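You operate a simulated robot arm through the tools that you are given. There is no shell and no other tool. Be economical: measure what you need, move in short steps, check, and stop when the job is done.

Carry out the task below with a simulated robot arm. There is one attempt and no reset: what you move stays moved.

Task
Line up the orange sensor, zero the counter and send the box past it again.
Fine: lift the box from the end stop to ahead of the guide; stop the belt when the counter shows 1. Set down upright: box.

It is judged by the outcome, as a careful person would: the job done as asked, and still so three seconds after it is handed in. It fails if anything else is knocked over, pushed out of place, dropped, spilled or broken.

Robot
A 6-joint arm with a two-finger parallel gripper, fixed in place. Base frame: the origin is at the foot of the arm, x ahead of it, y to its left, z up; the work surface is at about z = 750. Readings come in mm, rad, newtons and seconds.
With the tool pointing down near the work surface it reaches from about 260 to 680 mm from the base axis. Its first joint turns from -1.152 to 1.152 rad. Payload 2.9 kg.
Tool frame: the origin (TCP) lies between the finger pads and is the grasp point; the fingertips stand 30 mm ahead of it; z points along the fingers, y is the line along which they close. The gripper opens to 110 mm. The fingers are 20 mm wide and 10 mm thick; the gripper's body (48 by 112 mm) begins 55 mm behind the TCP.
Orientation is told as [roll, pitch, yaw] about the base's x, y, z axes, in that order, counted from this pose: with the fingers straight down and closing along the base's y, the tool's x points along the base's -x, its y along +y and its z along -z.

Tools
- The arm moves only by the tool send_rows. Its argument "rows" is a list of rows, each an object (a shift or turn left out is 0, a gripper value left out holds the last) with "delta_rot": the turn, a rotation vector about the tool's x, y, z in rad, a list of three; "slide": the shift along the tool's x, y, z in mm, a list of three; "fingers": the finger opening in mm, from 0 to 110. In form: [{"delta_rot": [ax, ay, az], "slide": [dx, dy, dz], "fingers": fingers}, ...]. A call has 1 to 20 rows; each row shifts and turns the commanded pose from where the row before left it, along the tool's axes as they then stand. A row lasts 0.2 s, in which the tool goes at most 50 mm and 0.15 rad; a call with a longer step from one row to the next is refused whole, and so is a gripper value outside its range. Where a pose cannot be reached the arm comes as near as it can. A force on the tool above 40 N (or 10 N above the force at the start of the call, whichever is more), or a blocked arm, ends the call early, and 0.2 s more pass. The fingers move at their own pace (about 108 mm/s each) and stop on an object; they squeeze with about 29 N. The grip force told is the motor's: it shows also when the fingers shut on nothing. Time passes only in rows, and 0.2 s behind the last, so rows that do not move let the fingers close. It gives the time, the measured TCP pose, the force on the tool (base axes), the opening and the grip force at its end, in the units of the frame above (readings bear some noise), with the torque about the TCP (base axes, N m) and any sound that the robot's microphone picked up.
- Cameras (640 x 400 px; columns grow to the right, rows downward): "scene" is fixed at [66.1, 428.2, 1375.7]; the picture's right is [-0.83, -0.56, 0.00], its down [-0.36, 0.54, -0.76] and it looks along [0.43, -0.64, -0.64] (base axes); focal length 234 px, centre (320, 200). "wrist" rides on the gripper at [72, 17, -103] in the tool frame; the picture's right is [-0.23, 0.97, 0.00], its down [-0.76, -0.18, -0.62] and it looks along [-0.61, -0.14, 0.78] (tool axes); focal length 222 px, centre (320, 200).
- get_image(camera): a new picture of that camera. The clock stands still meanwhile.
- locate(camera, pixels): there is no depth. For up to 12 entries [column, row, z] of the newest picture of that camera ("zoom" is the newest enlarged one), the place [x, y] in the base frame at which the ray of that pixel passes the height z, good to about 2 mm. The clock stands still meanwhile.
- zoom(camera, box): a new picture of the part [left, top, right, bottom] of that camera's present view, enlarged. The clock stands still meanwhile.
- job_done(): hands the job in; it is judged then, once.

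Work in short steps. Measure before you move; look again where a grasp or a placing could have gone wrong, and mend it. You have 80 turns and 38 pictures in all, those below and enlarged ones among them. Open the gripper and draw the arm clear of the work before you hand the job in, unless the task says otherwise; then end with one line.

The tools are called after ">>>" as a command line: name --argument value ..., lists and objects as JSON in quotes. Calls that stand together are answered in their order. send_rows: Moves the arm, as the interface text tells. Its arguments: {"type":"object","properties":{"rows":{"type":"array"}},"required":["rows"]} The other tools are called the same way: get_image (camera) takes a picture; locate (camera, pixels) gives the place at which the rays of pixels pass given heights; zoom (camera, box) takes an enlarged picture of a part of a camera's view; job_done () hands the job in.

At the start:

```text
time_s: 0.0
eef_pos: [394.2, 40.1, 1154.5]
orientation: [0.0, -0.001, 0.001]
ft_force: [0.0, 0.6, -0.8]
moment: [-0.03, 0.01, 0.03]
grip_width: 110.1
finger_force: 0.1
```

scene: 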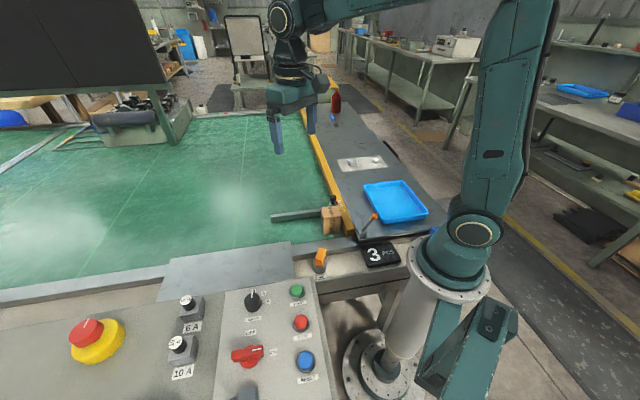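
wrist: 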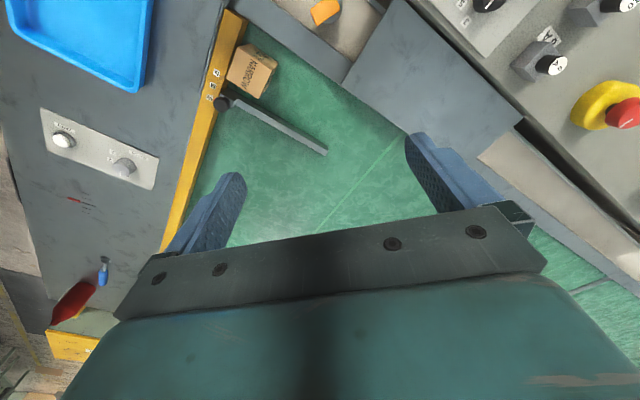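

The scene shows a counter at 3 (380,254), an orange sensor near (320,260), a box at (330,218), and a control panel at lower left. I'll enlarge these areas to read the labels.

>>> zoom --camera "scene" --box '[220, 180, 440, 318]'

>>> zoom --camera "scene" --box '[140, 262, 340, 387]'

>>> zoom --camera "wrist" --box '[180, 0, 400, 138]'

>>> zoom --camera "scene" --box '[260, 80, 440, 192]'

```text
2.90 times, centred on (330, 249) of scene
```

zoom: 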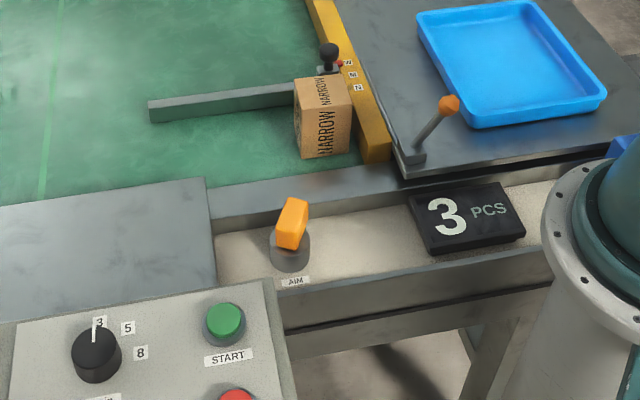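

```text
3.20 times, centred on (240, 324) of scene
```

zoom: 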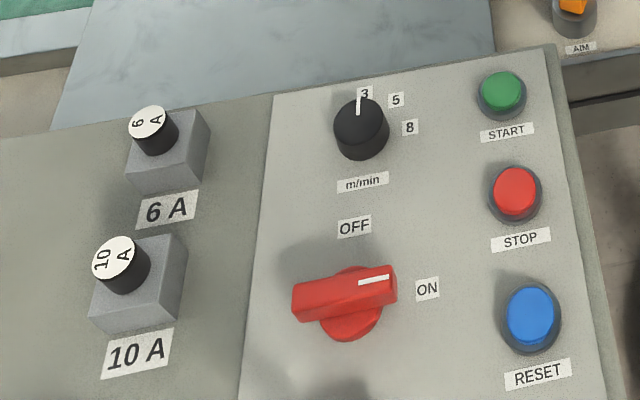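

```text
2.90 times, centred on (290, 69) of wrist
```

zoom: 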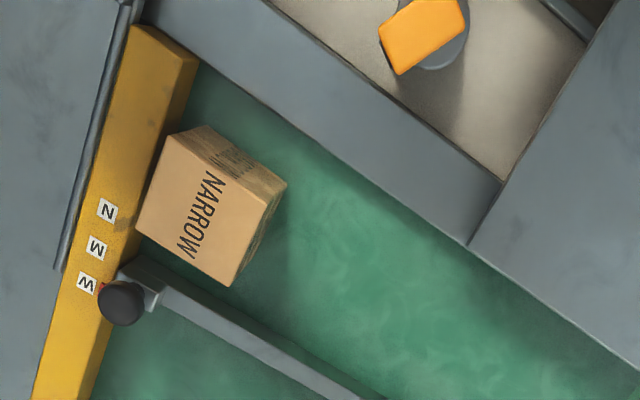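

```text
3.56 times, centred on (350, 136) of scene
```

zoom: 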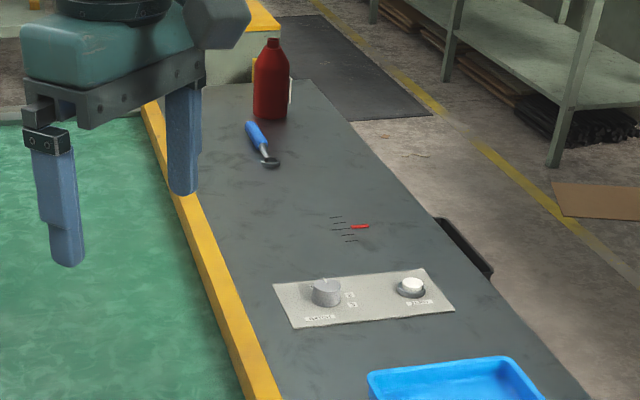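

I'll map the main items at some assumed heights: guide rail, box base, sensor, buttons, counter, belt edges.

>>> locate --camera "scene" --pixels '[[272, 218, 750], [326, 234, 750], [350, 236, 750], [300, 80, 750], [0, 298, 750], [350, 240, 750], [320, 260, 750], [297, 291, 750], [301, 323, 750], [305, 362, 750], [380, 254, 750], [248, 355, 750]]'

>>> locate --camera "wrist" --pixels '[[327, 152, 750], [221, 102, 780], [259, 98, 750], [229, 70, 800], [278, 63, 800], [325, 12, 780], [228, 12, 760], [163, 250, 760], [340, 83, 750], [404, 0, 750], [487, 0, 750], [250, 44, 800]]'

```text
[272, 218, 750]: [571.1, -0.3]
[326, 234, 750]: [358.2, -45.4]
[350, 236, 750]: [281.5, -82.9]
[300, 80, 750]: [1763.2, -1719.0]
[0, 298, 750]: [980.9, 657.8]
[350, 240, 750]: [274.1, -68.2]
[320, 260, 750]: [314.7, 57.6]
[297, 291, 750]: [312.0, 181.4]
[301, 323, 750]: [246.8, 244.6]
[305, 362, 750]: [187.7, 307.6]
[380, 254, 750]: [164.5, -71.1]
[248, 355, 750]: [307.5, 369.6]
```

```text
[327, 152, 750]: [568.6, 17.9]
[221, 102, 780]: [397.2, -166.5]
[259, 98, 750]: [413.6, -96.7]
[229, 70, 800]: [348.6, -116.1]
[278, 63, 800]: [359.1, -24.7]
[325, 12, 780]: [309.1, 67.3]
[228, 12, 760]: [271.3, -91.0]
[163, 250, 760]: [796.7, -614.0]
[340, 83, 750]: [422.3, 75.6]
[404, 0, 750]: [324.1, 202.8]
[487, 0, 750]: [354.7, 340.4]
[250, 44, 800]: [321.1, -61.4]
```

The layout is turned about 45° to the base: yellow bar is the end stop, the guide arm runs perpendicular to it, and the sensor looks across the lane. I'll enlarge the sensor and the table panel tighter.

>>> zoom --camera "scene" --box '[290, 190, 370, 290]'

>>> zoom --camera "wrist" --box '[30, 90, 190, 240]'

>>> zoom --camera "wrist" --box '[300, 0, 364, 40]'

```text
4.00 times, centred on (330, 240) of scene
```

zoom: 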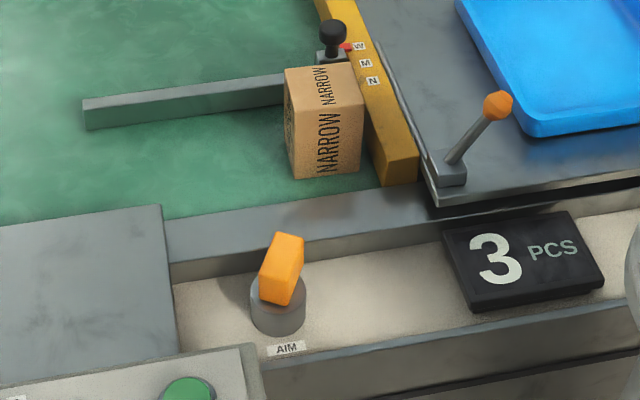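

```text
2.67 times, centred on (110, 165) of wrist
```

zoom: 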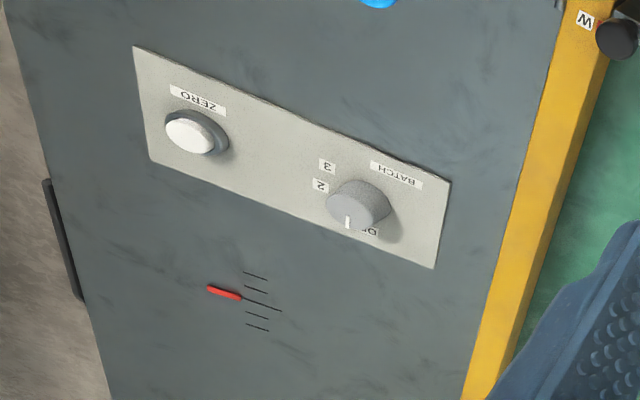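

```text
10.00 times, centred on (332, 20) of wrist
```

zoom: 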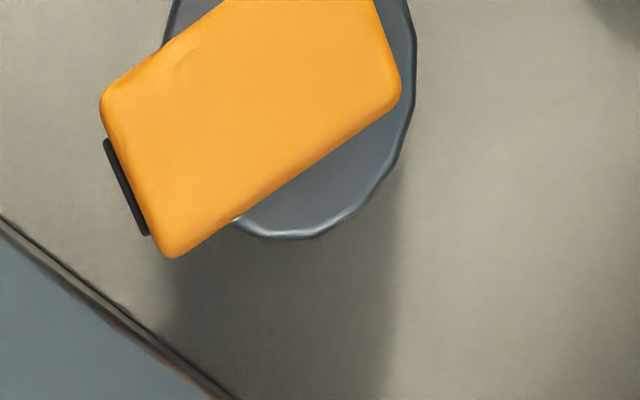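

The sensor's black lens is visible and its face isn't parallel to the lane rail (about 28° off). The counter's button is ZERO, on the white table panel. I'll move over behind the sensor with the tool yawed about -45° for a clear look.

>>> send_rows --rows '[{"slide": [27, 15, 35]}, {"slide": [27, 15, 35]}, {"slide": [27, 15, 35]}, {"slide": [27, 15, 35]}, {"slide": [26, 15, 35]}, {"delta_rot": [0, 0, 0.13]}, {"delta_rot": [0, 0, 0.13]}, {"delta_rot": [0, 0, 0.13]}, {"delta_rot": [0, 0, 0.13]}, {"delta_rot": [0, 0, 0.13]}, {"delta_rot": [0, 0, 0.13]}, {}]'

>>> get_image --camera "wrist"

>>> get_image --camera "scene"

```text
time_s: 2.6
eef_pos: [260.4, 115.0, 979.0]
orientation: [0.0, -0.002, -0.781]
ft_force: [-0.6, 0.8, 0.2]
moment: [0.02, -0.01, -0.04]
grip_width: 109.9
finger_force: 0.2
```

```text
28 pictures are left
```

wrist: 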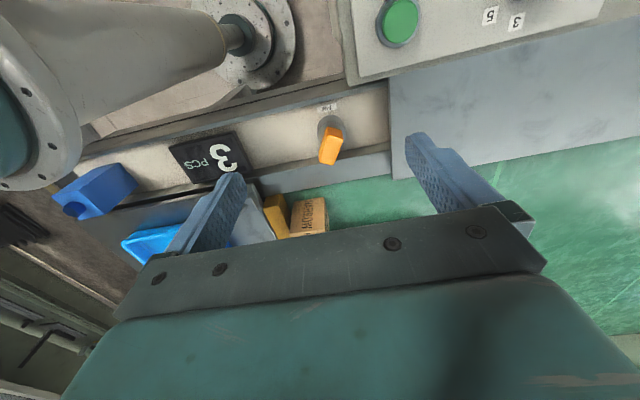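

```text
27 pictures are left
```

scene: 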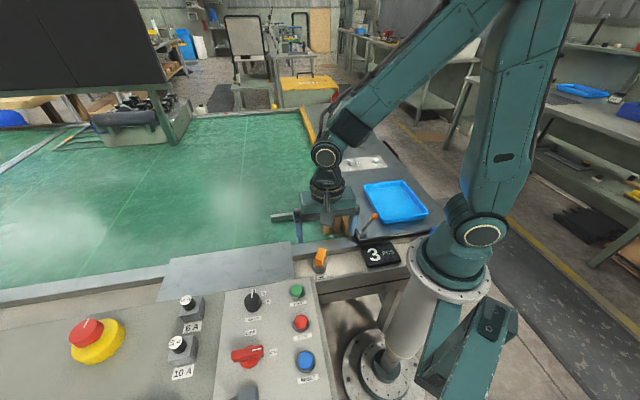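

The sensor appears at (330,145) in the wrist view. I enlarge it to measure the body's orientation against the rail.

>>> zoom --camera "wrist" --box '[270, 90, 398, 170]'

```text
5.00 times, centred on (334, 130) of wrist
```

zoom: 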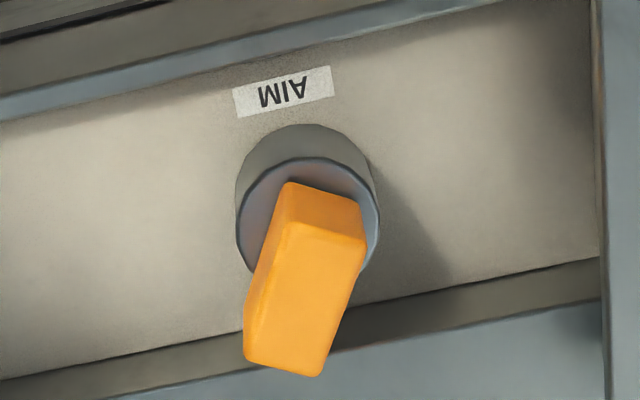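

I need the sensor's heights, so I take a tight scene view for triangulation.

>>> zoom --camera "scene" --box '[296, 240, 344, 270]'

>>> locate --camera "wrist" --pixels '[[327.2, 136.2, 800], [342.8, 139.2, 800], [334.6, 165.2, 800], [319.4, 162.2, 800], [270, 158, 750], [390, 141, 750], [330, 145, 770], [270, 166, 750], [390, 150, 750]]'

```text
13.33 times, centred on (320, 255) of scene
```

zoom: 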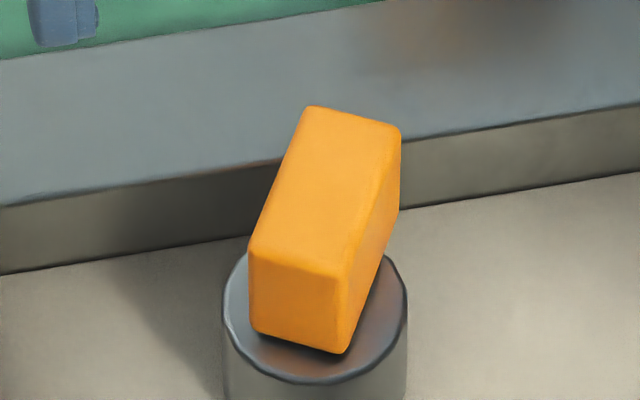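

```text
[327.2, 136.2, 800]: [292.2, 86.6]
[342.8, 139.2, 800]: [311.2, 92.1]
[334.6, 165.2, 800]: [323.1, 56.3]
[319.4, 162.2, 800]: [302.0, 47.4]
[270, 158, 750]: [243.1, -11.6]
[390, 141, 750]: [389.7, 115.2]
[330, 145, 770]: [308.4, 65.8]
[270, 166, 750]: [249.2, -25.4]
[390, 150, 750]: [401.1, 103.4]
```

I compute the top-face corners at several heights in the scene view to find where both cameras agree.

>>> locate --camera "scene" --pixels '[[314.75, 258.75, 780], [321.7, 260.9, 780], [325.9, 249.6, 780], [319.1, 248.1, 780], [314.75, 258.75, 800], [321.7, 260.9, 800], [325.9, 249.6, 800], [319.1, 248.1, 800]]'

>>> locate --camera "wrist" --pixels '[[327.2, 136.2, 780], [342.8, 139.2, 780], [334.6, 165.2, 780], [319.4, 162.2, 780], [398, 22, 780], [398, 22, 800], [310, 205, 800], [310, 205, 780]]'

```text
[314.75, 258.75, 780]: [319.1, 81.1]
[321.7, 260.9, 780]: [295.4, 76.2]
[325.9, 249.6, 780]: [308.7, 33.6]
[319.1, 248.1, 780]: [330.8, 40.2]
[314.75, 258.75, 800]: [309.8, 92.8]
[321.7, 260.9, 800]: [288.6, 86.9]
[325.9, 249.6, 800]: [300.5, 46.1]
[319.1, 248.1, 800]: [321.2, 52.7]
```

```text
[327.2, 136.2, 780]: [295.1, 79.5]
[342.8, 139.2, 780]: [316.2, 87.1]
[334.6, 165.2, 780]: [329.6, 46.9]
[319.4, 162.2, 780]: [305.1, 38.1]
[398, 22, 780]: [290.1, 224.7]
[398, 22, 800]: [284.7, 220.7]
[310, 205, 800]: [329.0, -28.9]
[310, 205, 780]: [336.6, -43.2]
```

Both views agree at z≈800 (top of sensor); the body points at -74° while the lane normal is -45°, so it needs about +29°. Now the post's centre, and heights of the buttons.

>>> locate --camera "wrist" --pixels '[[331.6, 134.5, 765], [331.6, 134.5, 775], [400, 20, 770], [400, 20, 790], [400, 20, 810], [400, 20, 830]]'

>>> locate --camera "scene" --pixels '[[319.7, 263.3, 765], [319.7, 263.3, 775], [297, 290, 770], [297, 290, 790], [297, 290, 810], [297, 290, 830], [301, 322, 800], [306, 361, 800]]'

```text
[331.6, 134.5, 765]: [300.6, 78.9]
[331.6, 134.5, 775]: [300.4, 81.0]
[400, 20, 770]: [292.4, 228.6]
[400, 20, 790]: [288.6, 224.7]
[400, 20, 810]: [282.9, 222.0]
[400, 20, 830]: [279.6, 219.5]
```

```text
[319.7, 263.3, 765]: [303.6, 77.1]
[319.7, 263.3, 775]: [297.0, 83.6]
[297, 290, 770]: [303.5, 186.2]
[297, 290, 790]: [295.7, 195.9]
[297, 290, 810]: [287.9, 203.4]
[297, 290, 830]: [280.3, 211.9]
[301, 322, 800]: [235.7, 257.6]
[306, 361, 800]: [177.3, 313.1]
```

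Pivot ≈ (302,79), where I'll grip so the move is a pure turn. I go above it, match the body's yaw (-1.29), half-close and stop just above the top.

>>> send_rows --rows '[{"slide": [-27.4, 2.2, 0], "fingers": 40}, {"slide": [-27.4, 2.2, 0], "delta_rot": [0, 0, 0.0]}, {"delta_rot": [0, 0, 0.13]}, {"delta_rot": [0, 0, 0.13]}, {"delta_rot": [0, 0, 0.13]}, {"delta_rot": [0, 0, 0.12]}, {"slide": [0, 0, 45]}, {"slide": [0, 0, 45]}, {"slide": [0, 0, 45]}, {}]'

>>> get_image --camera "wrist"

```text
time_s: 4.8
eef_pos: [303.7, 77.1, 843.9]
orientation: [0.002, -0.001, -1.29]
ft_force: [-0.6, 0.1, -0.3]
moment: [0.0, 0.01, 0.01]
grip_width: 40.1
finger_force: 0.0
```

```text
24 pictures are left
```

wrist: 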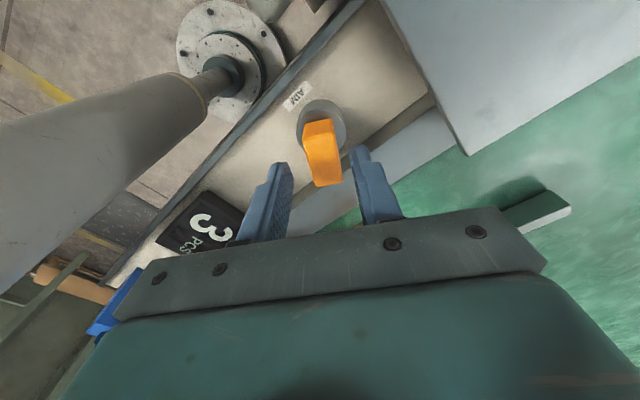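

The sensor sits centred between the fingers and the yaw matches. I descend to z≈803 and close gently.

>>> send_rows --rows '[{"slide": [2.6, -0.5, 20]}, {"slide": [0, 0, 20.5]}, {}, {"fingers": 0}, {}, {}, {}]'

```text
time_s: 6.4
eef_pos: [304.5, 80.6, 804.4]
orientation: [0.006, 0.0, -1.291]
ft_force: [17.9, 9.4, -20.9]
moment: [-0.19, 0.17, 0.08]
grip_width: 24.0
finger_force: 44.9
```

Gripped (24 mm); the arm is pulled 2.6 mm sideways, so I shift to relieve that and then turn +0.506 rad (tool z negative).

>>> send_rows --rows '[{"slide": [0, 2.6, -0.5]}, {}, {"delta_rot": [0, 0, -0.1]}, {"delta_rot": [0, 0, -0.1]}, {}]'

```text
time_s: 7.6
eef_pos: [303.4, 81.1, 804.7]
orientation: [-0.004, -0.001, -1.091]
ft_force: [3.8, -20.7, 22.4]
moment: [0.36, 0.05, 0.0]
grip_width: 23.7
finger_force: 44.7
```

Turning freely with small torque. Continue the remaining 0.3 rad.

>>> send_rows --rows '[{"delta_rot": [0, 0, -0.1]}, {"delta_rot": [0, 0, -0.1]}, {"delta_rot": [0, 0, -0.106]}, {}, {}]'

>>> zoom --camera "scene" --box '[280, 200, 400, 275]'

```text
time_s: 8.0
eef_pos: [303.5, 80.4, 804.4]
orientation: [-0.005, -0.003, -1.013]
ft_force: [-1.3, -4.8, 5.9]
moment: [0.83, -0.21, -0.03]
grip_width: 23.5
finger_force: 45.2
stopped in row 2: the force on the tool passed its limit at 42 N (the readings are from after the stop); the commanded pose is now the measured one
```

```text
5.33 times, centred on (340, 238) of scene
```

zoom: 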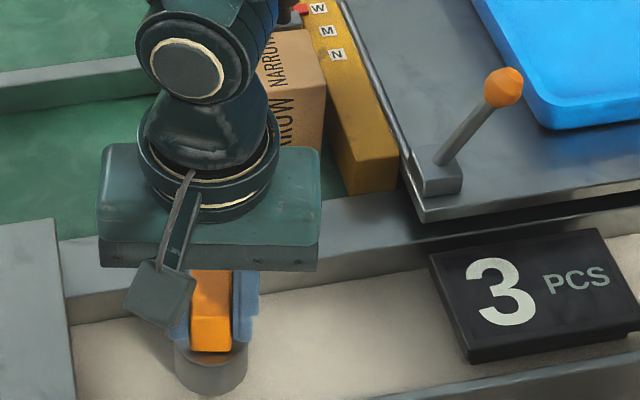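

It turned to -1.013 before the force limit; the commanded pose is re-based. Continue in smaller steps.

>>> send_rows --rows '[{"delta_rot": [0, 0, -0.05]}, {"delta_rot": [0, 0, -0.05]}, {}, {}]'

```text
time_s: 9.0
eef_pos: [303.6, 81.9, 805.5]
orientation: [-0.006, -0.002, -0.912]
ft_force: [-6.5, -1.4, -15.1]
moment: [-0.23, -1.17, -0.04]
grip_width: 23.9
finger_force: 45.0
```

Going on: 0.127 rad left.

>>> send_rows --rows '[{"delta_rot": [0, 0, -0.05]}, {}, {"delta_rot": [0, 0, -0.04]}, {}, {"delta_rot": [0, 0, -0.037]}, {}]'

```text
time_s: 10.4
eef_pos: [302.8, 81.1, 804.3]
orientation: [-0.009, -0.003, -0.786]
ft_force: [-10.7, -17.6, -12.5]
moment: [0.58, -0.23, -0.12]
grip_width: 23.8
finger_force: 45.1
```

Yaw is -0.786. I release gently (open to 45), rise, back off and look.

>>> send_rows --rows '[{"fingers": 45}, {}, {"slide": [0, 0, -30]}, {"slide": [0, 0, -40]}, {"slide": [10, 0, -40]}, {"slide": [15, 0, -30]}, {}]'

>>> zoom --camera "wrist" --box '[240, 50, 432, 170]'

>>> zoom --camera "scene" --box '[280, 200, 400, 275]'

```text
time_s: 12.0
eef_pos: [285.3, 96.3, 944.4]
orientation: [-0.005, -0.005, -0.785]
ft_force: [-0.3, 0.0, 0.3]
moment: [0.0, 0.04, -0.03]
grip_width: 45.2
finger_force: 0.0
```

```text
3.33 times, centred on (336, 110) of wrist
```

zoom: 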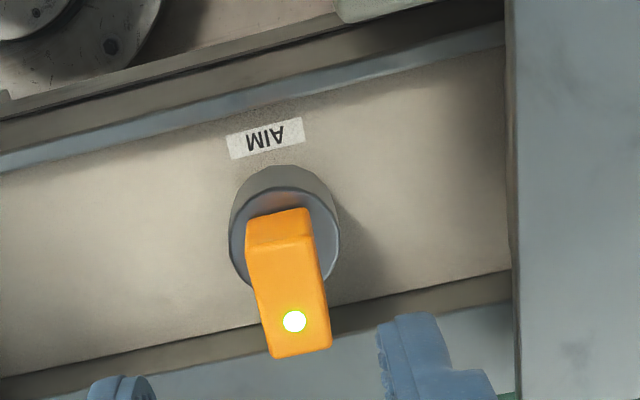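

```text
5.33 times, centred on (340, 238) of scene
```

zoom: 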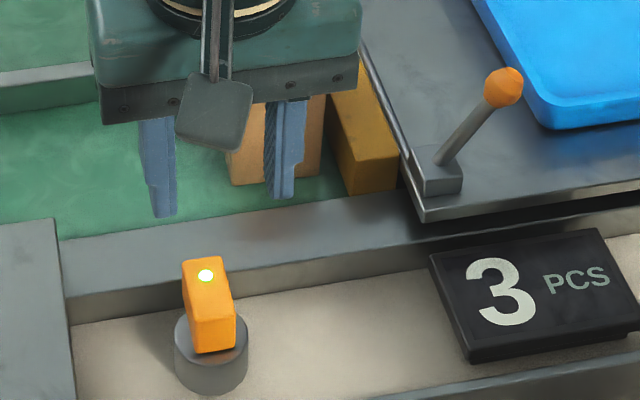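

The sensor's lamp is now lit — aligned. Next I move to view the box at the end stop.

>>> send_rows --rows '[{"slide": [-20, -30, -28], "fingers": 110}, {"slide": [-20, -31, -27]}, {"slide": [-10, 0, 0]}, {}]'

>>> get_image --camera "wrist"

>>> get_image --camera "scene"

```text
time_s: 13.0
eef_pos: [278.8, 19.9, 1000.3]
orientation: [-0.005, -0.003, -0.786]
ft_force: [0.2, 0.5, -1.0]
moment: [0.02, 0.0, -0.02]
grip_width: 110.2
finger_force: 0.0
```

```text
20 pictures are left
```

wrist: 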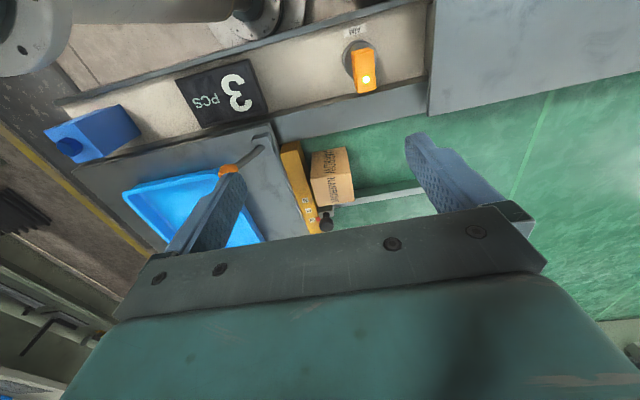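

```text
19 pictures are left
```

scene: 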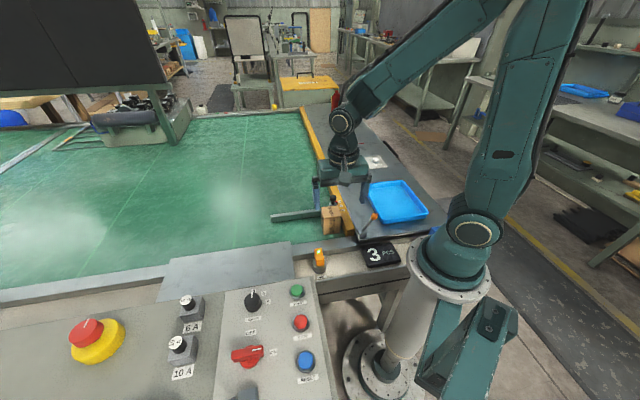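

I enlarge the box in the wrist view to read its corners.

>>> zoom --camera "wrist" --box '[270, 130, 398, 210]'

>>> zoom --camera "scene" --box '[264, 190, 360, 250]'

```text
5.00 times, centred on (334, 170) of wrist
```

zoom: 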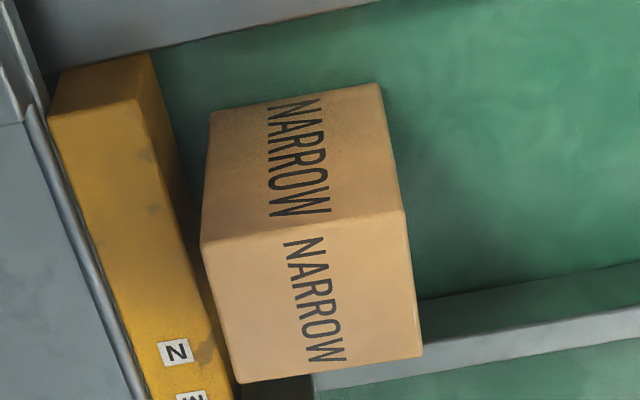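

```text
6.67 times, centred on (312, 220) of scene
```

zoom: 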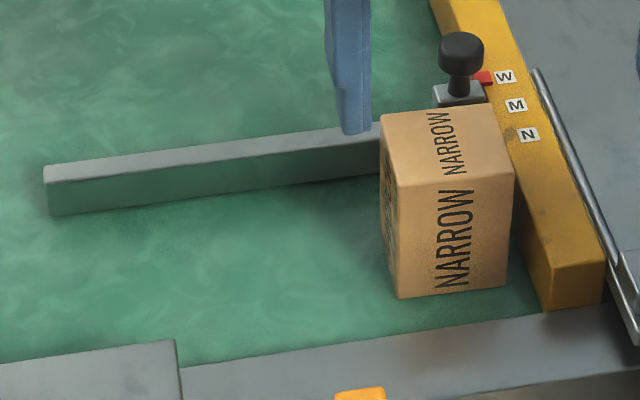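

Triangulating the box corners at candidate heights.

>>> locate --camera "wrist" --pixels '[[310.4, 179.6, 820], [351.6, 172, 820], [354.4, 200.4, 820], [317.6, 206.4, 820], [312, 152, 750], [346, 146.8, 750], [310.4, 179.6, 800], [351.6, 172, 800], [354.4, 200.4, 800], [317.6, 206.4, 800]]'

>>> locate --camera "scene" --pixels '[[340.8, 216.7, 820], [323.7, 218, 820], [321, 208.3, 820], [336.7, 205.7, 820], [340, 232.7, 750], [324.3, 234.7, 750], [340.8, 216.7, 800], [323.7, 218, 800], [321, 208.3, 800], [336.7, 205.7, 800]]'

```text
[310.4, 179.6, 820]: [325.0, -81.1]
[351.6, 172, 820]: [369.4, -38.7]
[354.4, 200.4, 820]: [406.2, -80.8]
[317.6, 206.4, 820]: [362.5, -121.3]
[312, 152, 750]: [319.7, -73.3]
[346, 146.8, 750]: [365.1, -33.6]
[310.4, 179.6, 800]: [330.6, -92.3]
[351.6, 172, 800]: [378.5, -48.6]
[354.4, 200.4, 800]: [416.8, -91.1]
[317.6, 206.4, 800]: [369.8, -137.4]
```

```text
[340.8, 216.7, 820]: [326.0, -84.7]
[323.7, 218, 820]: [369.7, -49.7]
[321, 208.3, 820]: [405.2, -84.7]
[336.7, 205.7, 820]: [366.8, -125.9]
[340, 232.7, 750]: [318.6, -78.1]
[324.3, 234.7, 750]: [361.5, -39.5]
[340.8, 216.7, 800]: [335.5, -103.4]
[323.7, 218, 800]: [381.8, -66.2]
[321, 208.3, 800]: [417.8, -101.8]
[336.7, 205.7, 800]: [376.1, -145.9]
```

Box top ≈ z 826, centre ≈ (363,-77), sides ~60×56, at 45°. I'll grip across the lane (closing along the lane's normal, yaw +0.785), where both sides have room; first go above it.

>>> send_rows --rows '[{"slide": [-43, -3, 0], "fingers": 85}, {"slide": [-43, -3, 0]}, {"slide": [-42.5, -2.7, 0]}, {"delta_rot": [0, 0, -0.131]}, {"delta_rot": [0, 0, -0.131]}, {"delta_rot": [0, 0, -0.131]}, {"delta_rot": [0, 0, -0.131]}, {"delta_rot": [0, 0, -0.131]}, {"delta_rot": [0, 0, -0.131]}, {"delta_rot": [0, 0, -0.131]}, {"delta_rot": [0, 0, -0.131]}, {"delta_rot": [0, 0, -0.131]}, {"delta_rot": [0, 0, -0.131]}, {"delta_rot": [0, 0, -0.131]}, {"delta_rot": [0, 0, -0.131]}, {"slide": [0, 0, 40]}, {"slide": [0, 0, 40]}, {"slide": [0, 0, 40]}, {}]'

>>> get_image --camera "wrist"

```text
time_s: 17.0
eef_pos: [362.4, -77.3, 879.0]
orientation: [-0.003, 0.005, 0.786]
ft_force: [-0.4, -0.1, -0.8]
moment: [0.01, 0.0, -0.03]
grip_width: 84.9
finger_force: 0.0
```

```text
16 pictures are left
```

wrist: 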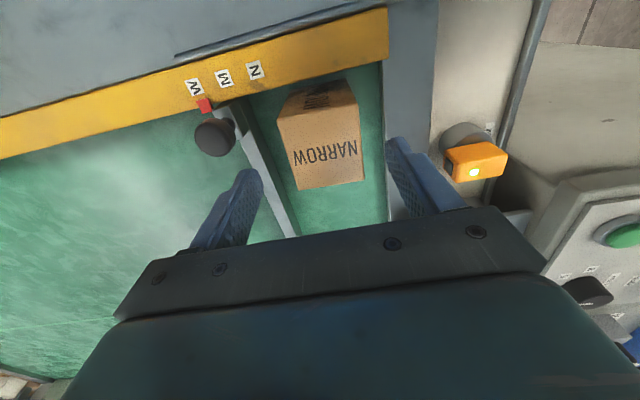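

Box top corners now at (279,117),(360,104),(365,180),(298,190). I verify its centre, plus guide and rail edges.

>>> locate --camera "wrist" --pixels '[[279, 117, 826], [360, 104, 826], [365, 180, 826], [298, 190, 826], [381, 64, 757], [387, 220, 757], [298, 234, 770], [250, 110, 770], [387, 220, 770], [213, 138, 830]]'

```text
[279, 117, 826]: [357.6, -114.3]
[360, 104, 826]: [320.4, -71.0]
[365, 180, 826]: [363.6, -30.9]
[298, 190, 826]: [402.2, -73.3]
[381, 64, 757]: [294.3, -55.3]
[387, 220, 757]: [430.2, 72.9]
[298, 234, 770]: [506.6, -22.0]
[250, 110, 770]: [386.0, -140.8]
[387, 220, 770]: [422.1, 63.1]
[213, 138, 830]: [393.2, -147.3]
```

Centre measured (361,-72); I shift 3 mm across, narrow to 80 and descend to z≈800.

>>> send_rows --rows '[{"slide": [-1, 3, 0], "fingers": 80}, {"slide": [0, 0, 30]}, {"slide": [0, 0, 30]}, {"slide": [0, 0, 19]}, {}]'

```text
time_s: 18.2
eef_pos: [364.4, -75.2, 800.5]
orientation: [-0.004, 0.006, 0.789]
ft_force: [-0.4, -0.2, -0.2]
moment: [0.01, 0.02, 0.01]
grip_width: 79.9
finger_force: 0.0
```

No contact. Close on the box and lift a little.

>>> send_rows --rows '[{"fingers": 0}, {}, {}, {}, {"slide": [0, 0, -10]}, {"slide": [0, 0, -30]}, {"slide": [0, 0, -40]}, {"slide": [0, 0, -30]}, {}]'

>>> get_image --camera "wrist"

```text
time_s: 20.2
eef_pos: [359.0, -71.0, 911.6]
orientation: [-0.003, 0.005, 0.786]
ft_force: [0.0, -0.4, -1.2]
moment: [-0.02, 0.04, -0.02]
grip_width: 54.5
finger_force: 29.0
```

```text
15 pictures are left
```

wrist: 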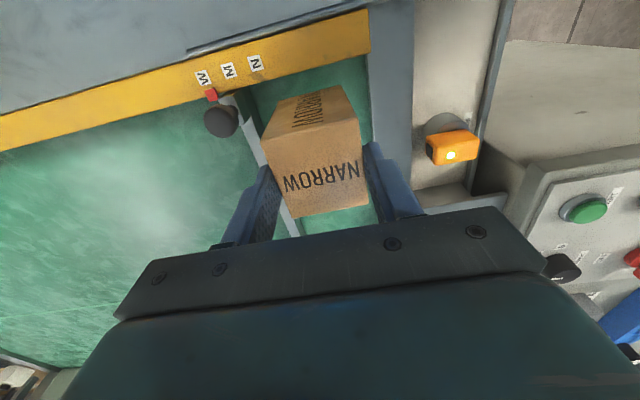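

Box is held (54.5 mm). I carry it upstream along the lane 266 mm at height, then check where the guide tip is.

>>> send_rows --rows '[{"slide": [-38, -1, 0]}, {"slide": [-38, -1, 0]}, {"slide": [-38, -1, 0]}, {"slide": [-38, -1, 0]}, {"slide": [-38, 0, 0]}, {"slide": [-38, 0, 0]}, {"slide": [-38, 0, 0]}, {}]'

>>> get_image --camera "wrist"

>>> get_image --camera "scene"

```text
time_s: 22.0
eef_pos: [552.2, 113.3, 910.6]
orientation: [-0.003, 0.004, 0.787]
ft_force: [-0.2, 0.3, -2.2]
moment: [-0.03, 0.0, 0.01]
grip_width: 54.9
finger_force: 29.0
```

```text
14 pictures are left
```

wrist: 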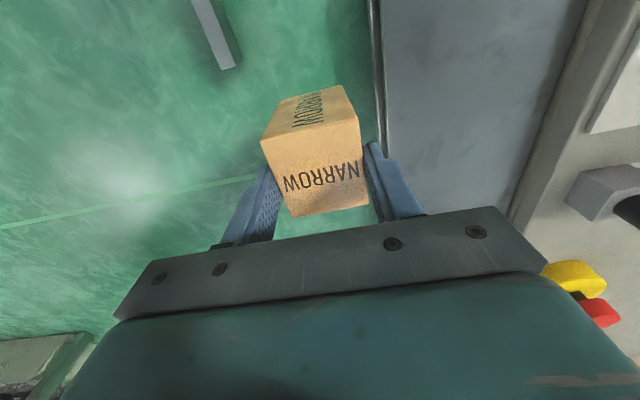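

```text
13 pictures are left
```

scene: 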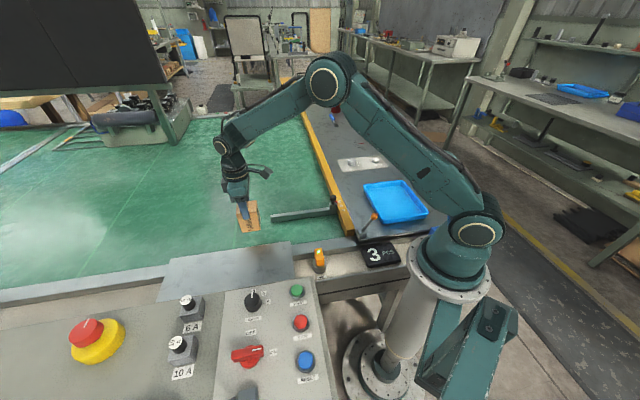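

I check the guide tip (235,65)/(218,69) and the plate edge against the box's place.

>>> locate --camera "wrist" --pixels '[[236, 65, 770], [219, 69, 757], [374, 60, 757], [382, 100, 770], [385, 140, 770]]'

```text
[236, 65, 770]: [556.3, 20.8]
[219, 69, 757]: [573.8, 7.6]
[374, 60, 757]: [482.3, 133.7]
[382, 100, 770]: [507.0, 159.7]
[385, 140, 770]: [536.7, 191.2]
```

Guide tip at u≈408; box spans u≈441–501, lane v≈246–378, so it sits centred ahead of the guide. I lower 109 mm to the original grip height.

>>> send_rows --rows '[{"slide": [0, 0, 35]}, {"slide": [0, 0, 35]}, {"slide": [0, 0, 25]}, {"slide": [0, 0, 10]}, {"slide": [0, 0, 4]}, {}]'

```text
time_s: 22.7
eef_pos: [554.3, 112.8, 838.4]
orientation: [-0.01, -0.005, 0.789]
ft_force: [-1.3, 0.8, 3.1]
moment: [0.14, 0.02, 0.0]
grip_width: 54.8
finger_force: 29.0
stopped in row 3: the force on the tool passed its limit at 104 N (the readings are from after the stop); the commanded pose is now the measured one
```

Unexpected contact at z≈838. I look before anything else.

>>> get_image --camera "wrist"

>>> zoom --camera "scene" --box '[180, 170, 340, 270]'

```text
12 pictures are left
```

wrist: 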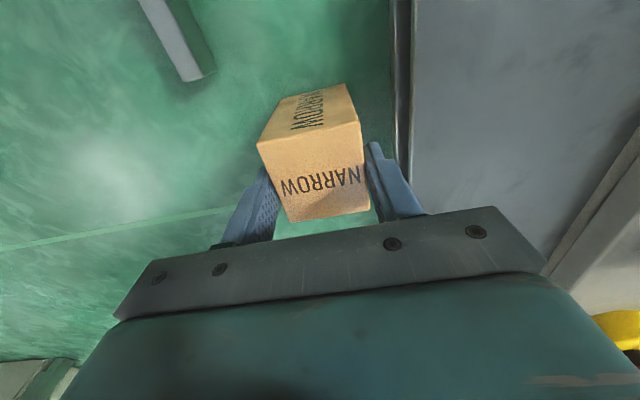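

```text
4.00 times, centred on (260, 220) of scene
```

zoom: 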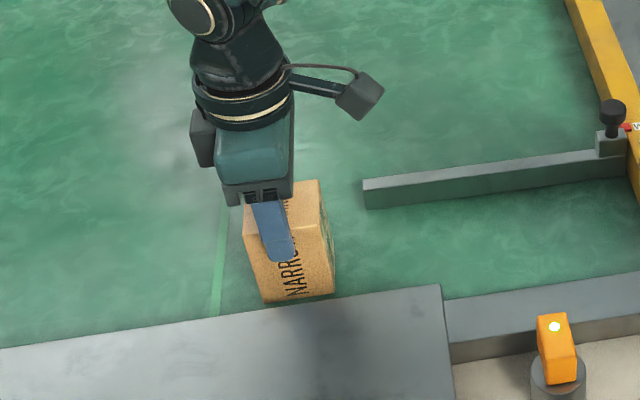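

The box's apparent size suggests it slid down in the fingers at the lift and now stands on the belt. I verify by locating its base corners.

>>> locate --camera "zoom" --pixels '[[265, 302, 757], [334, 294, 757], [265, 302, 795], [244, 233, 826], [318, 182, 826], [287, 180, 826]]'

>>> locate --camera "wrist" --pixels '[[257, 141, 826], [361, 123, 826], [370, 210, 826], [287, 222, 826]]'

```text
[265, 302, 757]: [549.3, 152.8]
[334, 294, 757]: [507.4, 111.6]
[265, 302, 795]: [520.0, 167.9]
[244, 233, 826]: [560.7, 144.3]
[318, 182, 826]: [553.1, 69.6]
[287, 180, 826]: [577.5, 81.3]
```

```text
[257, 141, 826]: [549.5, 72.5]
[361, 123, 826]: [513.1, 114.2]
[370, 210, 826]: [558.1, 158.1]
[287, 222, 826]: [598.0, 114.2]
```

At z=826 the wrist view gives exactly the box's size (55×63), so it stands on the belt at (553,114). I release to 85 and rise.

>>> send_rows --rows '[{"fingers": 85}, {}, {"slide": [0, 0, -10]}, {"slide": [0, 0, -30]}, {"slide": [0, 0, -40]}, {"slide": [0, 0, -40]}, {}]'

>>> get_image --camera "wrist"

```text
time_s: 24.3
eef_pos: [551.4, 113.4, 954.4]
orientation: [-0.01, -0.003, 0.789]
ft_force: [1.2, -0.4, -0.5]
moment: [-0.02, 0.04, 0.0]
grip_width: 84.9
finger_force: 0.1
```

```text
10 pictures are left
```

wrist: 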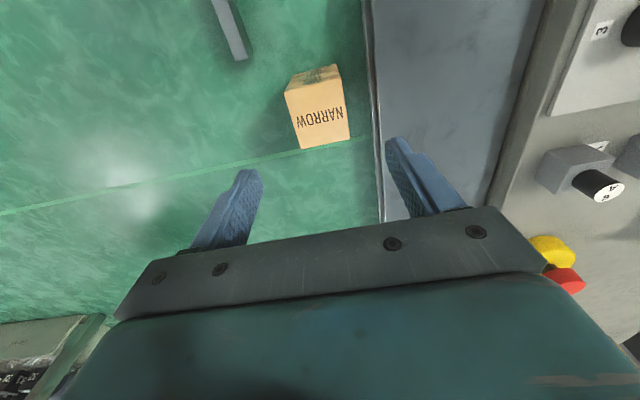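

Box stands upright ahead of the guide. Now locate the ZERO button (scene px 375.4,159.8) and the START/STOP buttons.

>>> locate --camera "scene" --pixels '[[375.4, 159.8, 760], [375.4, 159.8, 780], [375.4, 159.8, 800], [297, 289.5, 840], [301, 322, 840], [297, 289.5, 855]]'

```text
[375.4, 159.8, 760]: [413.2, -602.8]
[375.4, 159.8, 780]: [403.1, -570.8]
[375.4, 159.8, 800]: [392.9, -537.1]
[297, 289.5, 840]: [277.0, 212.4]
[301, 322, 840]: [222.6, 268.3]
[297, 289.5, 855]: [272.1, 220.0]
```

ZERO lies near (400,-560), at the reach limit; I travel high toward it and turn the tool to look at it.

>>> send_rows --rows '[{"slide": [39.5, -21.7, -6], "fingers": 0}, {"slide": [39.5, -21.7, -6]}, {"slide": [39.5, -21.7, -6]}, {"slide": [39.5, -21.7, -6]}, {"slide": [39.5, -21.7, -6]}, {"slide": [39.5, -21.7, -6]}, {"slide": [39.5, -21.7, -6]}, {"slide": [39.5, -21.7, -6]}, {"slide": [39.5, -21.7, 0]}, {"slide": [39.5, -21.7, 0]}, {"slide": [39.5, -21.7, 0]}, {"slide": [39.5, -21.7, 0]}, {"slide": [39.5, -21.7, 0]}, {}]'

>>> send_rows --rows '[{"delta_rot": [0, 0, 0.13]}, {"delta_rot": [0, 0, 0.13]}, {"delta_rot": [0, 0, 0.13]}, {"delta_rot": [0, 0, 0.13]}, {"delta_rot": [0, 0, 0.13]}, {"delta_rot": [0, 0, 0.13]}, {"delta_rot": [0, 0, 0.13]}, {"delta_rot": [0, 0, 0.13]}, {"delta_rot": [0, 0, 0.13]}, {"delta_rot": [0, 0, 0.13]}, {"delta_rot": [0, 0, 0.13]}, {"delta_rot": [0, 0, 0.13]}, {"delta_rot": [0, 0, 0.13]}, {}]'

>>> get_image --camera "wrist"

```text
time_s: 27.3
eef_pos: [393.0, -453.2, 1006.1]
orientation: [-0.009, -0.004, 0.788]
ft_force: [-0.1, 0.3, -0.2]
moment: [0.0, 0.0, 0.03]
grip_width: 0.2
finger_force: 28.7
```

```text
time_s: 30.3
eef_pos: [390.6, -450.1, 1006.6]
orientation: [0.006, -0.006, -0.901]
ft_force: [0.0, 0.5, -0.3]
moment: [0.0, 0.03, -0.01]
grip_width: 0.0
finger_force: 29.3
```

```text
9 pictures are left
```

wrist: 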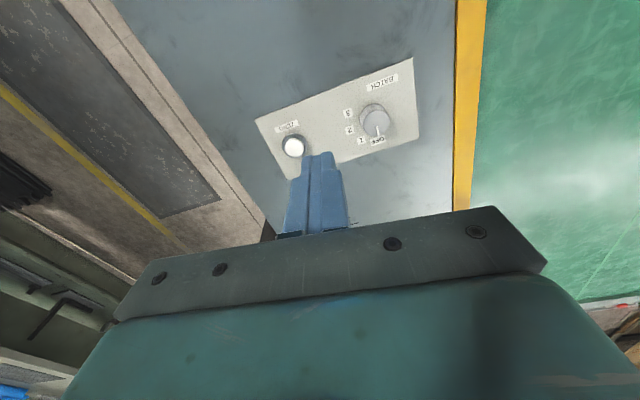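

Button cap at (293,146). I triangulate with the scene ray.

>>> locate --camera "wrist" --pixels '[[293, 146, 760], [293, 146, 780], [293, 146, 800], [293, 146, 820], [293, 146, 840]]'

>>> locate --camera "scene" --pixels '[[375.4, 159.8, 820], [375.4, 159.8, 840]]'

```text
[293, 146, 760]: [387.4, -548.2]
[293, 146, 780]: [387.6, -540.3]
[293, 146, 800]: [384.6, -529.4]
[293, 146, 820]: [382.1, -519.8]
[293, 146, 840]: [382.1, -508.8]
```

```text
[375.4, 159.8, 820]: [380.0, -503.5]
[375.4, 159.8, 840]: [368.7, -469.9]
```

The rays meet at z≈807, (385,-526). I move over it and down to tip height ≈ 820, then check.

>>> send_rows --rows '[{"slide": [-28, -26, 0]}, {"slide": [-27.9, -25.9, 0]}, {"slide": [0, 0, 40]}, {"slide": [0, 0, 40]}, {"slide": [0, 0, 40]}, {"slide": [0, 0, 36]}, {}]'

>>> zoom --camera "wrist" --box '[200, 80, 440, 230]'

```text
time_s: 31.9
eef_pos: [387.1, -523.9, 851.0]
orientation: [0.004, -0.009, -0.902]
ft_force: [-0.1, 0.0, -0.3]
moment: [-0.01, -0.01, -0.03]
grip_width: 0.0
finger_force: 29.0
```

```text
2.67 times, centred on (320, 155) of wrist
```

zoom: 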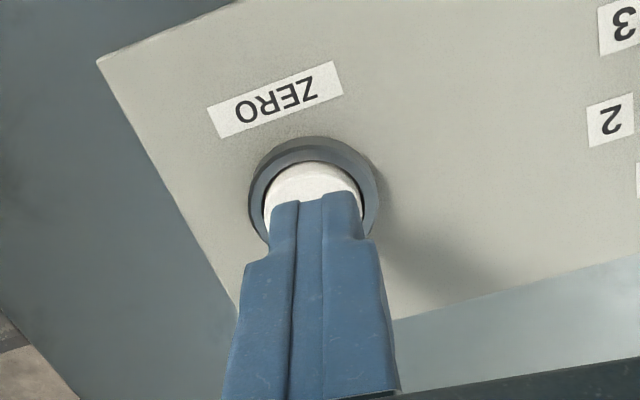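

Fingertips are right over the ZERO cap. I press in small steps and retreat.

>>> send_rows --rows '[{"slide": [0, 0, 8]}, {"slide": [0, 0, 4]}, {"slide": [0, 0, 3]}, {"slide": [0, 0, 2]}, {"slide": [0, 0, 2]}, {}]'

```text
time_s: 33.3
eef_pos: [387.2, -524.5, 834.0]
orientation: [0.004, -0.009, -0.901]
ft_force: [-2.5, 4.4, 11.1]
moment: [0.08, 0.03, -0.01]
grip_width: 0.0
finger_force: 29.0
heard: click
```

A click was heard with 11 N: pressed. I rise and check the counter.

>>> send_rows --rows '[{"slide": [0, 0, -10]}, {"slide": [0, 0, -40]}, {"slide": [0, 0, -45]}, {"slide": [0, 0, -45]}, {}]'

>>> zoom --camera "scene" --box '[200, 180, 440, 330]'

```text
time_s: 34.5
eef_pos: [384.2, -524.5, 976.3]
orientation: [0.006, -0.007, -0.901]
ft_force: [0.0, 1.3, 0.1]
moment: [-0.02, 0.01, 0.01]
grip_width: 0.0
finger_force: 28.9
```

```text
2.67 times, centred on (320, 255) of scene
```

zoom: 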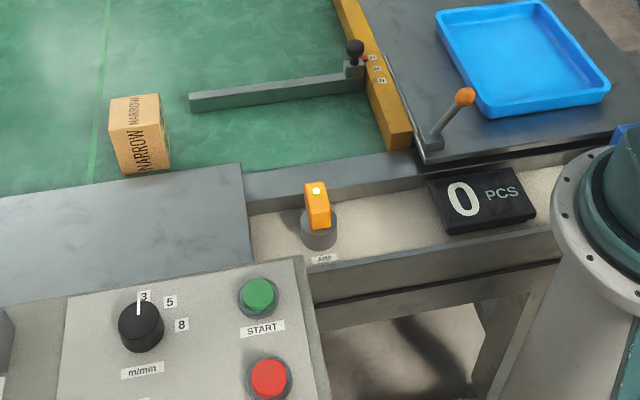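

Counter shows 0 and the box stands in the lane. I travel high back to above START.

>>> send_rows --rows '[{"slide": [40.4, 23.5, 0]}, {"slide": [40.4, 23.5, 0]}, {"slide": [40.4, 23.5, 0]}, {"slide": [40.4, 23.5, 0]}, {"slide": [40.4, 23.5, 0]}, {"slide": [40.4, 23.5, 0]}, {"slide": [40.4, 23.5, 0]}, {"slide": [40.4, 23.5, 0]}, {"slide": [40.4, 23.5, 0]}, {"slide": [40.4, 23.5, 0]}, {"slide": [40.4, 23.5, 0]}, {"slide": [40.4, 23.5, 0]}, {"slide": [40.4, 23.5, 0]}, {"slide": [40.4, 23.5, 0]}, {"slide": [40.4, 23.5, 0]}, {"slide": [40.4, 23.5, 0]}, {"slide": [0, 0, 30]}, {}]'

>>> get_image --camera "wrist"

```text
time_s: 38.3
eef_pos: [279.6, 216.1, 941.5]
orientation: [0.004, -0.009, -0.899]
ft_force: [0.2, 0.0, -0.2]
moment: [0.0, 0.01, -0.02]
grip_width: 0.0
finger_force: 28.8
```

```text
6 pictures are left
```

wrist: 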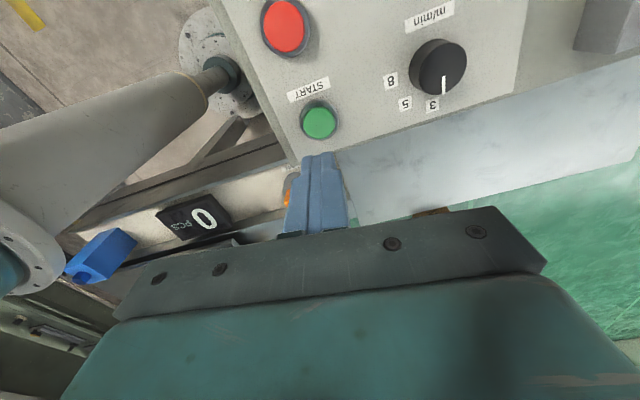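

START cap at (320,122), STOP cap at (284,26). Triangulate both with the scene view (296.6,290.1) and (300.8,321.2).

>>> locate --camera "wrist" --pixels '[[320, 122, 820], [320, 122, 830], [320, 122, 840], [320, 122, 850], [284, 26, 820], [284, 26, 830], [284, 26, 840], [284, 26, 850]]'

>>> locate --camera "scene" --pixels '[[296.6, 290.1, 820], [296.6, 290.1, 830], [296.6, 290.1, 840], [296.6, 290.1, 850], [300.8, 321.2, 820], [300.8, 321.2, 830], [300.8, 321.2, 840], [300.8, 321.2, 850]]'

```text
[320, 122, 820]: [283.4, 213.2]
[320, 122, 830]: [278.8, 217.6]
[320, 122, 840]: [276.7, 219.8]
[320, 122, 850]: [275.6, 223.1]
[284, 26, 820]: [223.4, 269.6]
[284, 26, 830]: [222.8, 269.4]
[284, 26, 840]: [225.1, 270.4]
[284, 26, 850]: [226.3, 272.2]
```

```text
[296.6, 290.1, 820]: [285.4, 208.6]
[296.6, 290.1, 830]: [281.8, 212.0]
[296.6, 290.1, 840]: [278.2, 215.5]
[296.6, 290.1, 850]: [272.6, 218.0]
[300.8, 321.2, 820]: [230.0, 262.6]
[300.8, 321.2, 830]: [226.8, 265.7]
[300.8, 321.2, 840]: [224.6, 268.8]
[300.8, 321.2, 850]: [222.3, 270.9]
```

START ≈ (278,218), STOP ≈ (224,269), caps near z 840. I approach START.

>>> send_rows --rows '[{"slide": [2.8, -0.3, 33]}, {"slide": [0, 0, 33]}, {"slide": [0, 0, 3]}, {}]'

```text
time_s: 39.3
eef_pos: [280.3, 216.7, 871.6]
orientation: [0.005, -0.006, -0.902]
ft_force: [-0.9, 0.1, 0.7]
moment: [-0.02, -0.03, -0.04]
grip_width: 0.0
finger_force: 29.8
```

No contact yet. Press in 2 mm steps.

>>> send_rows --rows '[{"slide": [0, 0, 2]}, {"slide": [0, 0, 2]}]'

```text
time_s: 39.9
eef_pos: [278.6, 216.5, 866.9]
orientation: [0.005, -0.008, -0.902]
ft_force: [2.6, -0.5, 3.7]
moment: [-0.02, -0.09, 0.01]
grip_width: 0.0
finger_force: 28.6
heard: click
```

Click: started. I lift 14 mm, shift over STOP and hover.

>>> send_rows --rows '[{"slide": [0, 0, -15]}, {"slide": [37, -5, 0]}, {"slide": [37, -5, 0]}, {"slide": [0, 0, 6]}]'

>>> zoom --camera "scene" --box '[200, 180, 440, 330]'

```text
time_s: 40.9
eef_pos: [225.7, 269.3, 874.9]
orientation: [0.006, -0.006, -0.9]
ft_force: [0.3, 0.4, 0.6]
moment: [-0.01, 0.01, 0.04]
grip_width: 0.2
finger_force: 29.0
```

```text
2.67 times, centred on (320, 255) of scene
```

zoom: 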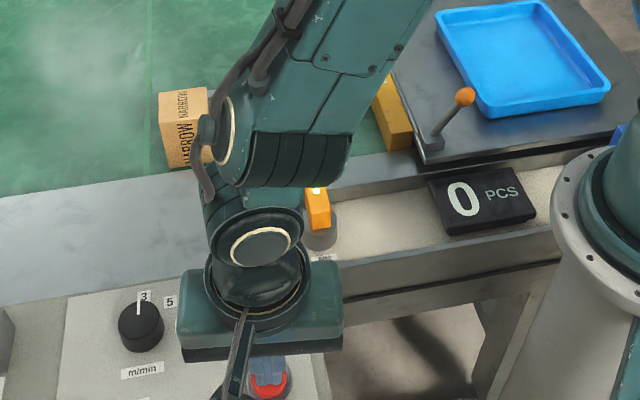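

Box is moving, counter 0. About 2.3 s remain to the beam; I wait with the tip just above STOP.

>>> send_rows --rows '[{"slide": [0, 0, 2]}, {}, {}, {}, {}, {}, {}, {}, {}, {}, {}, {}]'

>>> zoom --camera "scene" --box '[200, 180, 440, 330]'

```text
time_s: 43.5
eef_pos: [223.9, 269.2, 873.0]
orientation: [0.005, -0.005, -0.9]
ft_force: [0.4, 0.6, 0.0]
moment: [-0.01, -0.01, -0.02]
grip_width: 0.2
finger_force: 29.0
```

```text
2.67 times, centred on (320, 255) of scene
```

zoom: 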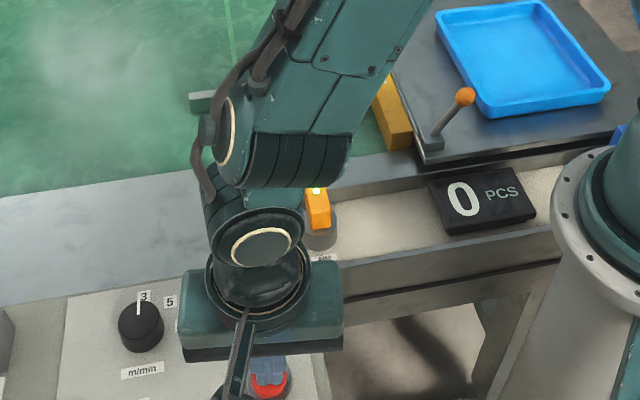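

Counter still 0; the box is about in the beam. I wait one more second.

>>> send_rows --rows '[{}, {}, {}]'

>>> zoom --camera "scene" --box '[200, 180, 440, 330]'

```text
time_s: 44.3
eef_pos: [224.2, 268.4, 873.6]
orientation: [0.005, -0.008, -0.901]
ft_force: [-0.1, 0.8, 0.6]
moment: [-0.01, 0.0, 0.01]
grip_width: 0.0
finger_force: 29.2
```

```text
2.67 times, centred on (320, 255) of scene
```

zoom: 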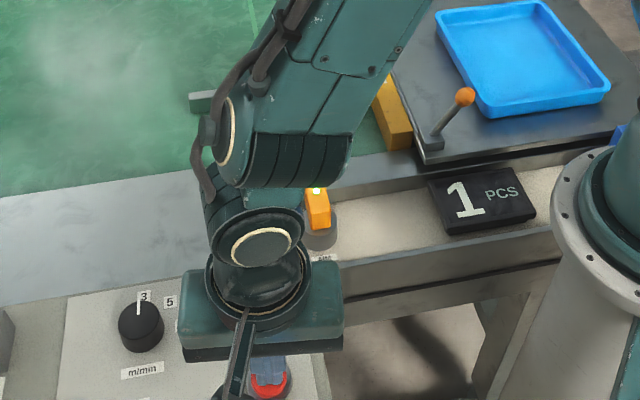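

Counter shows 1. Press STOP now.

>>> send_rows --rows '[{"slide": [0, 0, 4]}, {"slide": [0, 0, 3]}]'

```text
time_s: 44.9
eef_pos: [224.7, 268.3, 867.4]
orientation: [0.005, -0.006, -0.9]
ft_force: [0.4, 2.6, 4.7]
moment: [0.06, -0.03, 0.03]
grip_width: 0.0
finger_force: 29.3
heard: click
```

Click heard. I rise, open the gripper and draw back to a clear pose.

>>> send_rows --rows '[{"slide": [0, 0, -20]}, {"slide": [0, 0, -45]}, {"slide": [0, 0, -45]}, {"slide": [0, 0, -45]}, {"slide": [0, 0, -45]}, {"slide": [0, 0, -45]}, {"slide": [0, 0, -40], "fingers": 110}, {"slide": [-44, 0, 0]}, {"slide": [-44, 0, 0]}, {"slide": [-44, 0, 0]}, {"slide": [-44, 0, 0]}, {"slide": [-44, 0, 0]}, {"slide": [-44, 0, 0]}, {}]'

>>> zoom --camera "scene" --box '[200, 180, 440, 330]'

```text
time_s: 47.9
eef_pos: [384.3, 61.3, 1152.4]
orientation: [0.006, -0.008, -0.901]
ft_force: [1.3, 0.0, -0.3]
moment: [0.0, 0.02, 0.0]
grip_width: 110.0
finger_force: 0.1
```

```text
2.67 times, centred on (320, 255) of scene
```

zoom: 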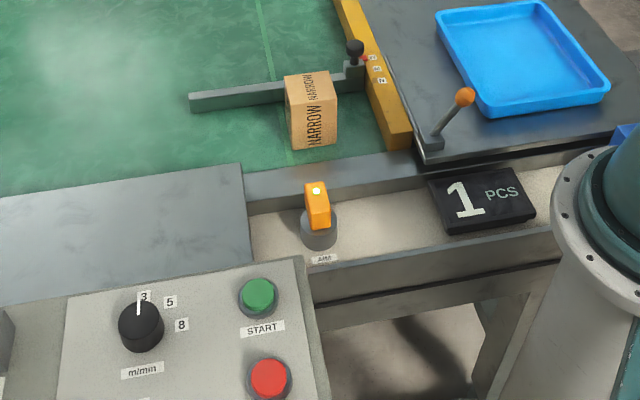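

The counter shows 1. The box is upright just short of the end stop, so the belt has stopped, and the sensor lamp is lit. Handing in.

>>> job_done

```text
The job is handed in.
```

The orange sensor is lined up (its lamp is lit), the counter was zeroed, and the box went past the sensor once. I pressed STOP when the counter showed 1, and the box stands upright just short of the end stop. The box slid down in the gripper during the lift and met the belt early when I set it down, but it stayed upright.
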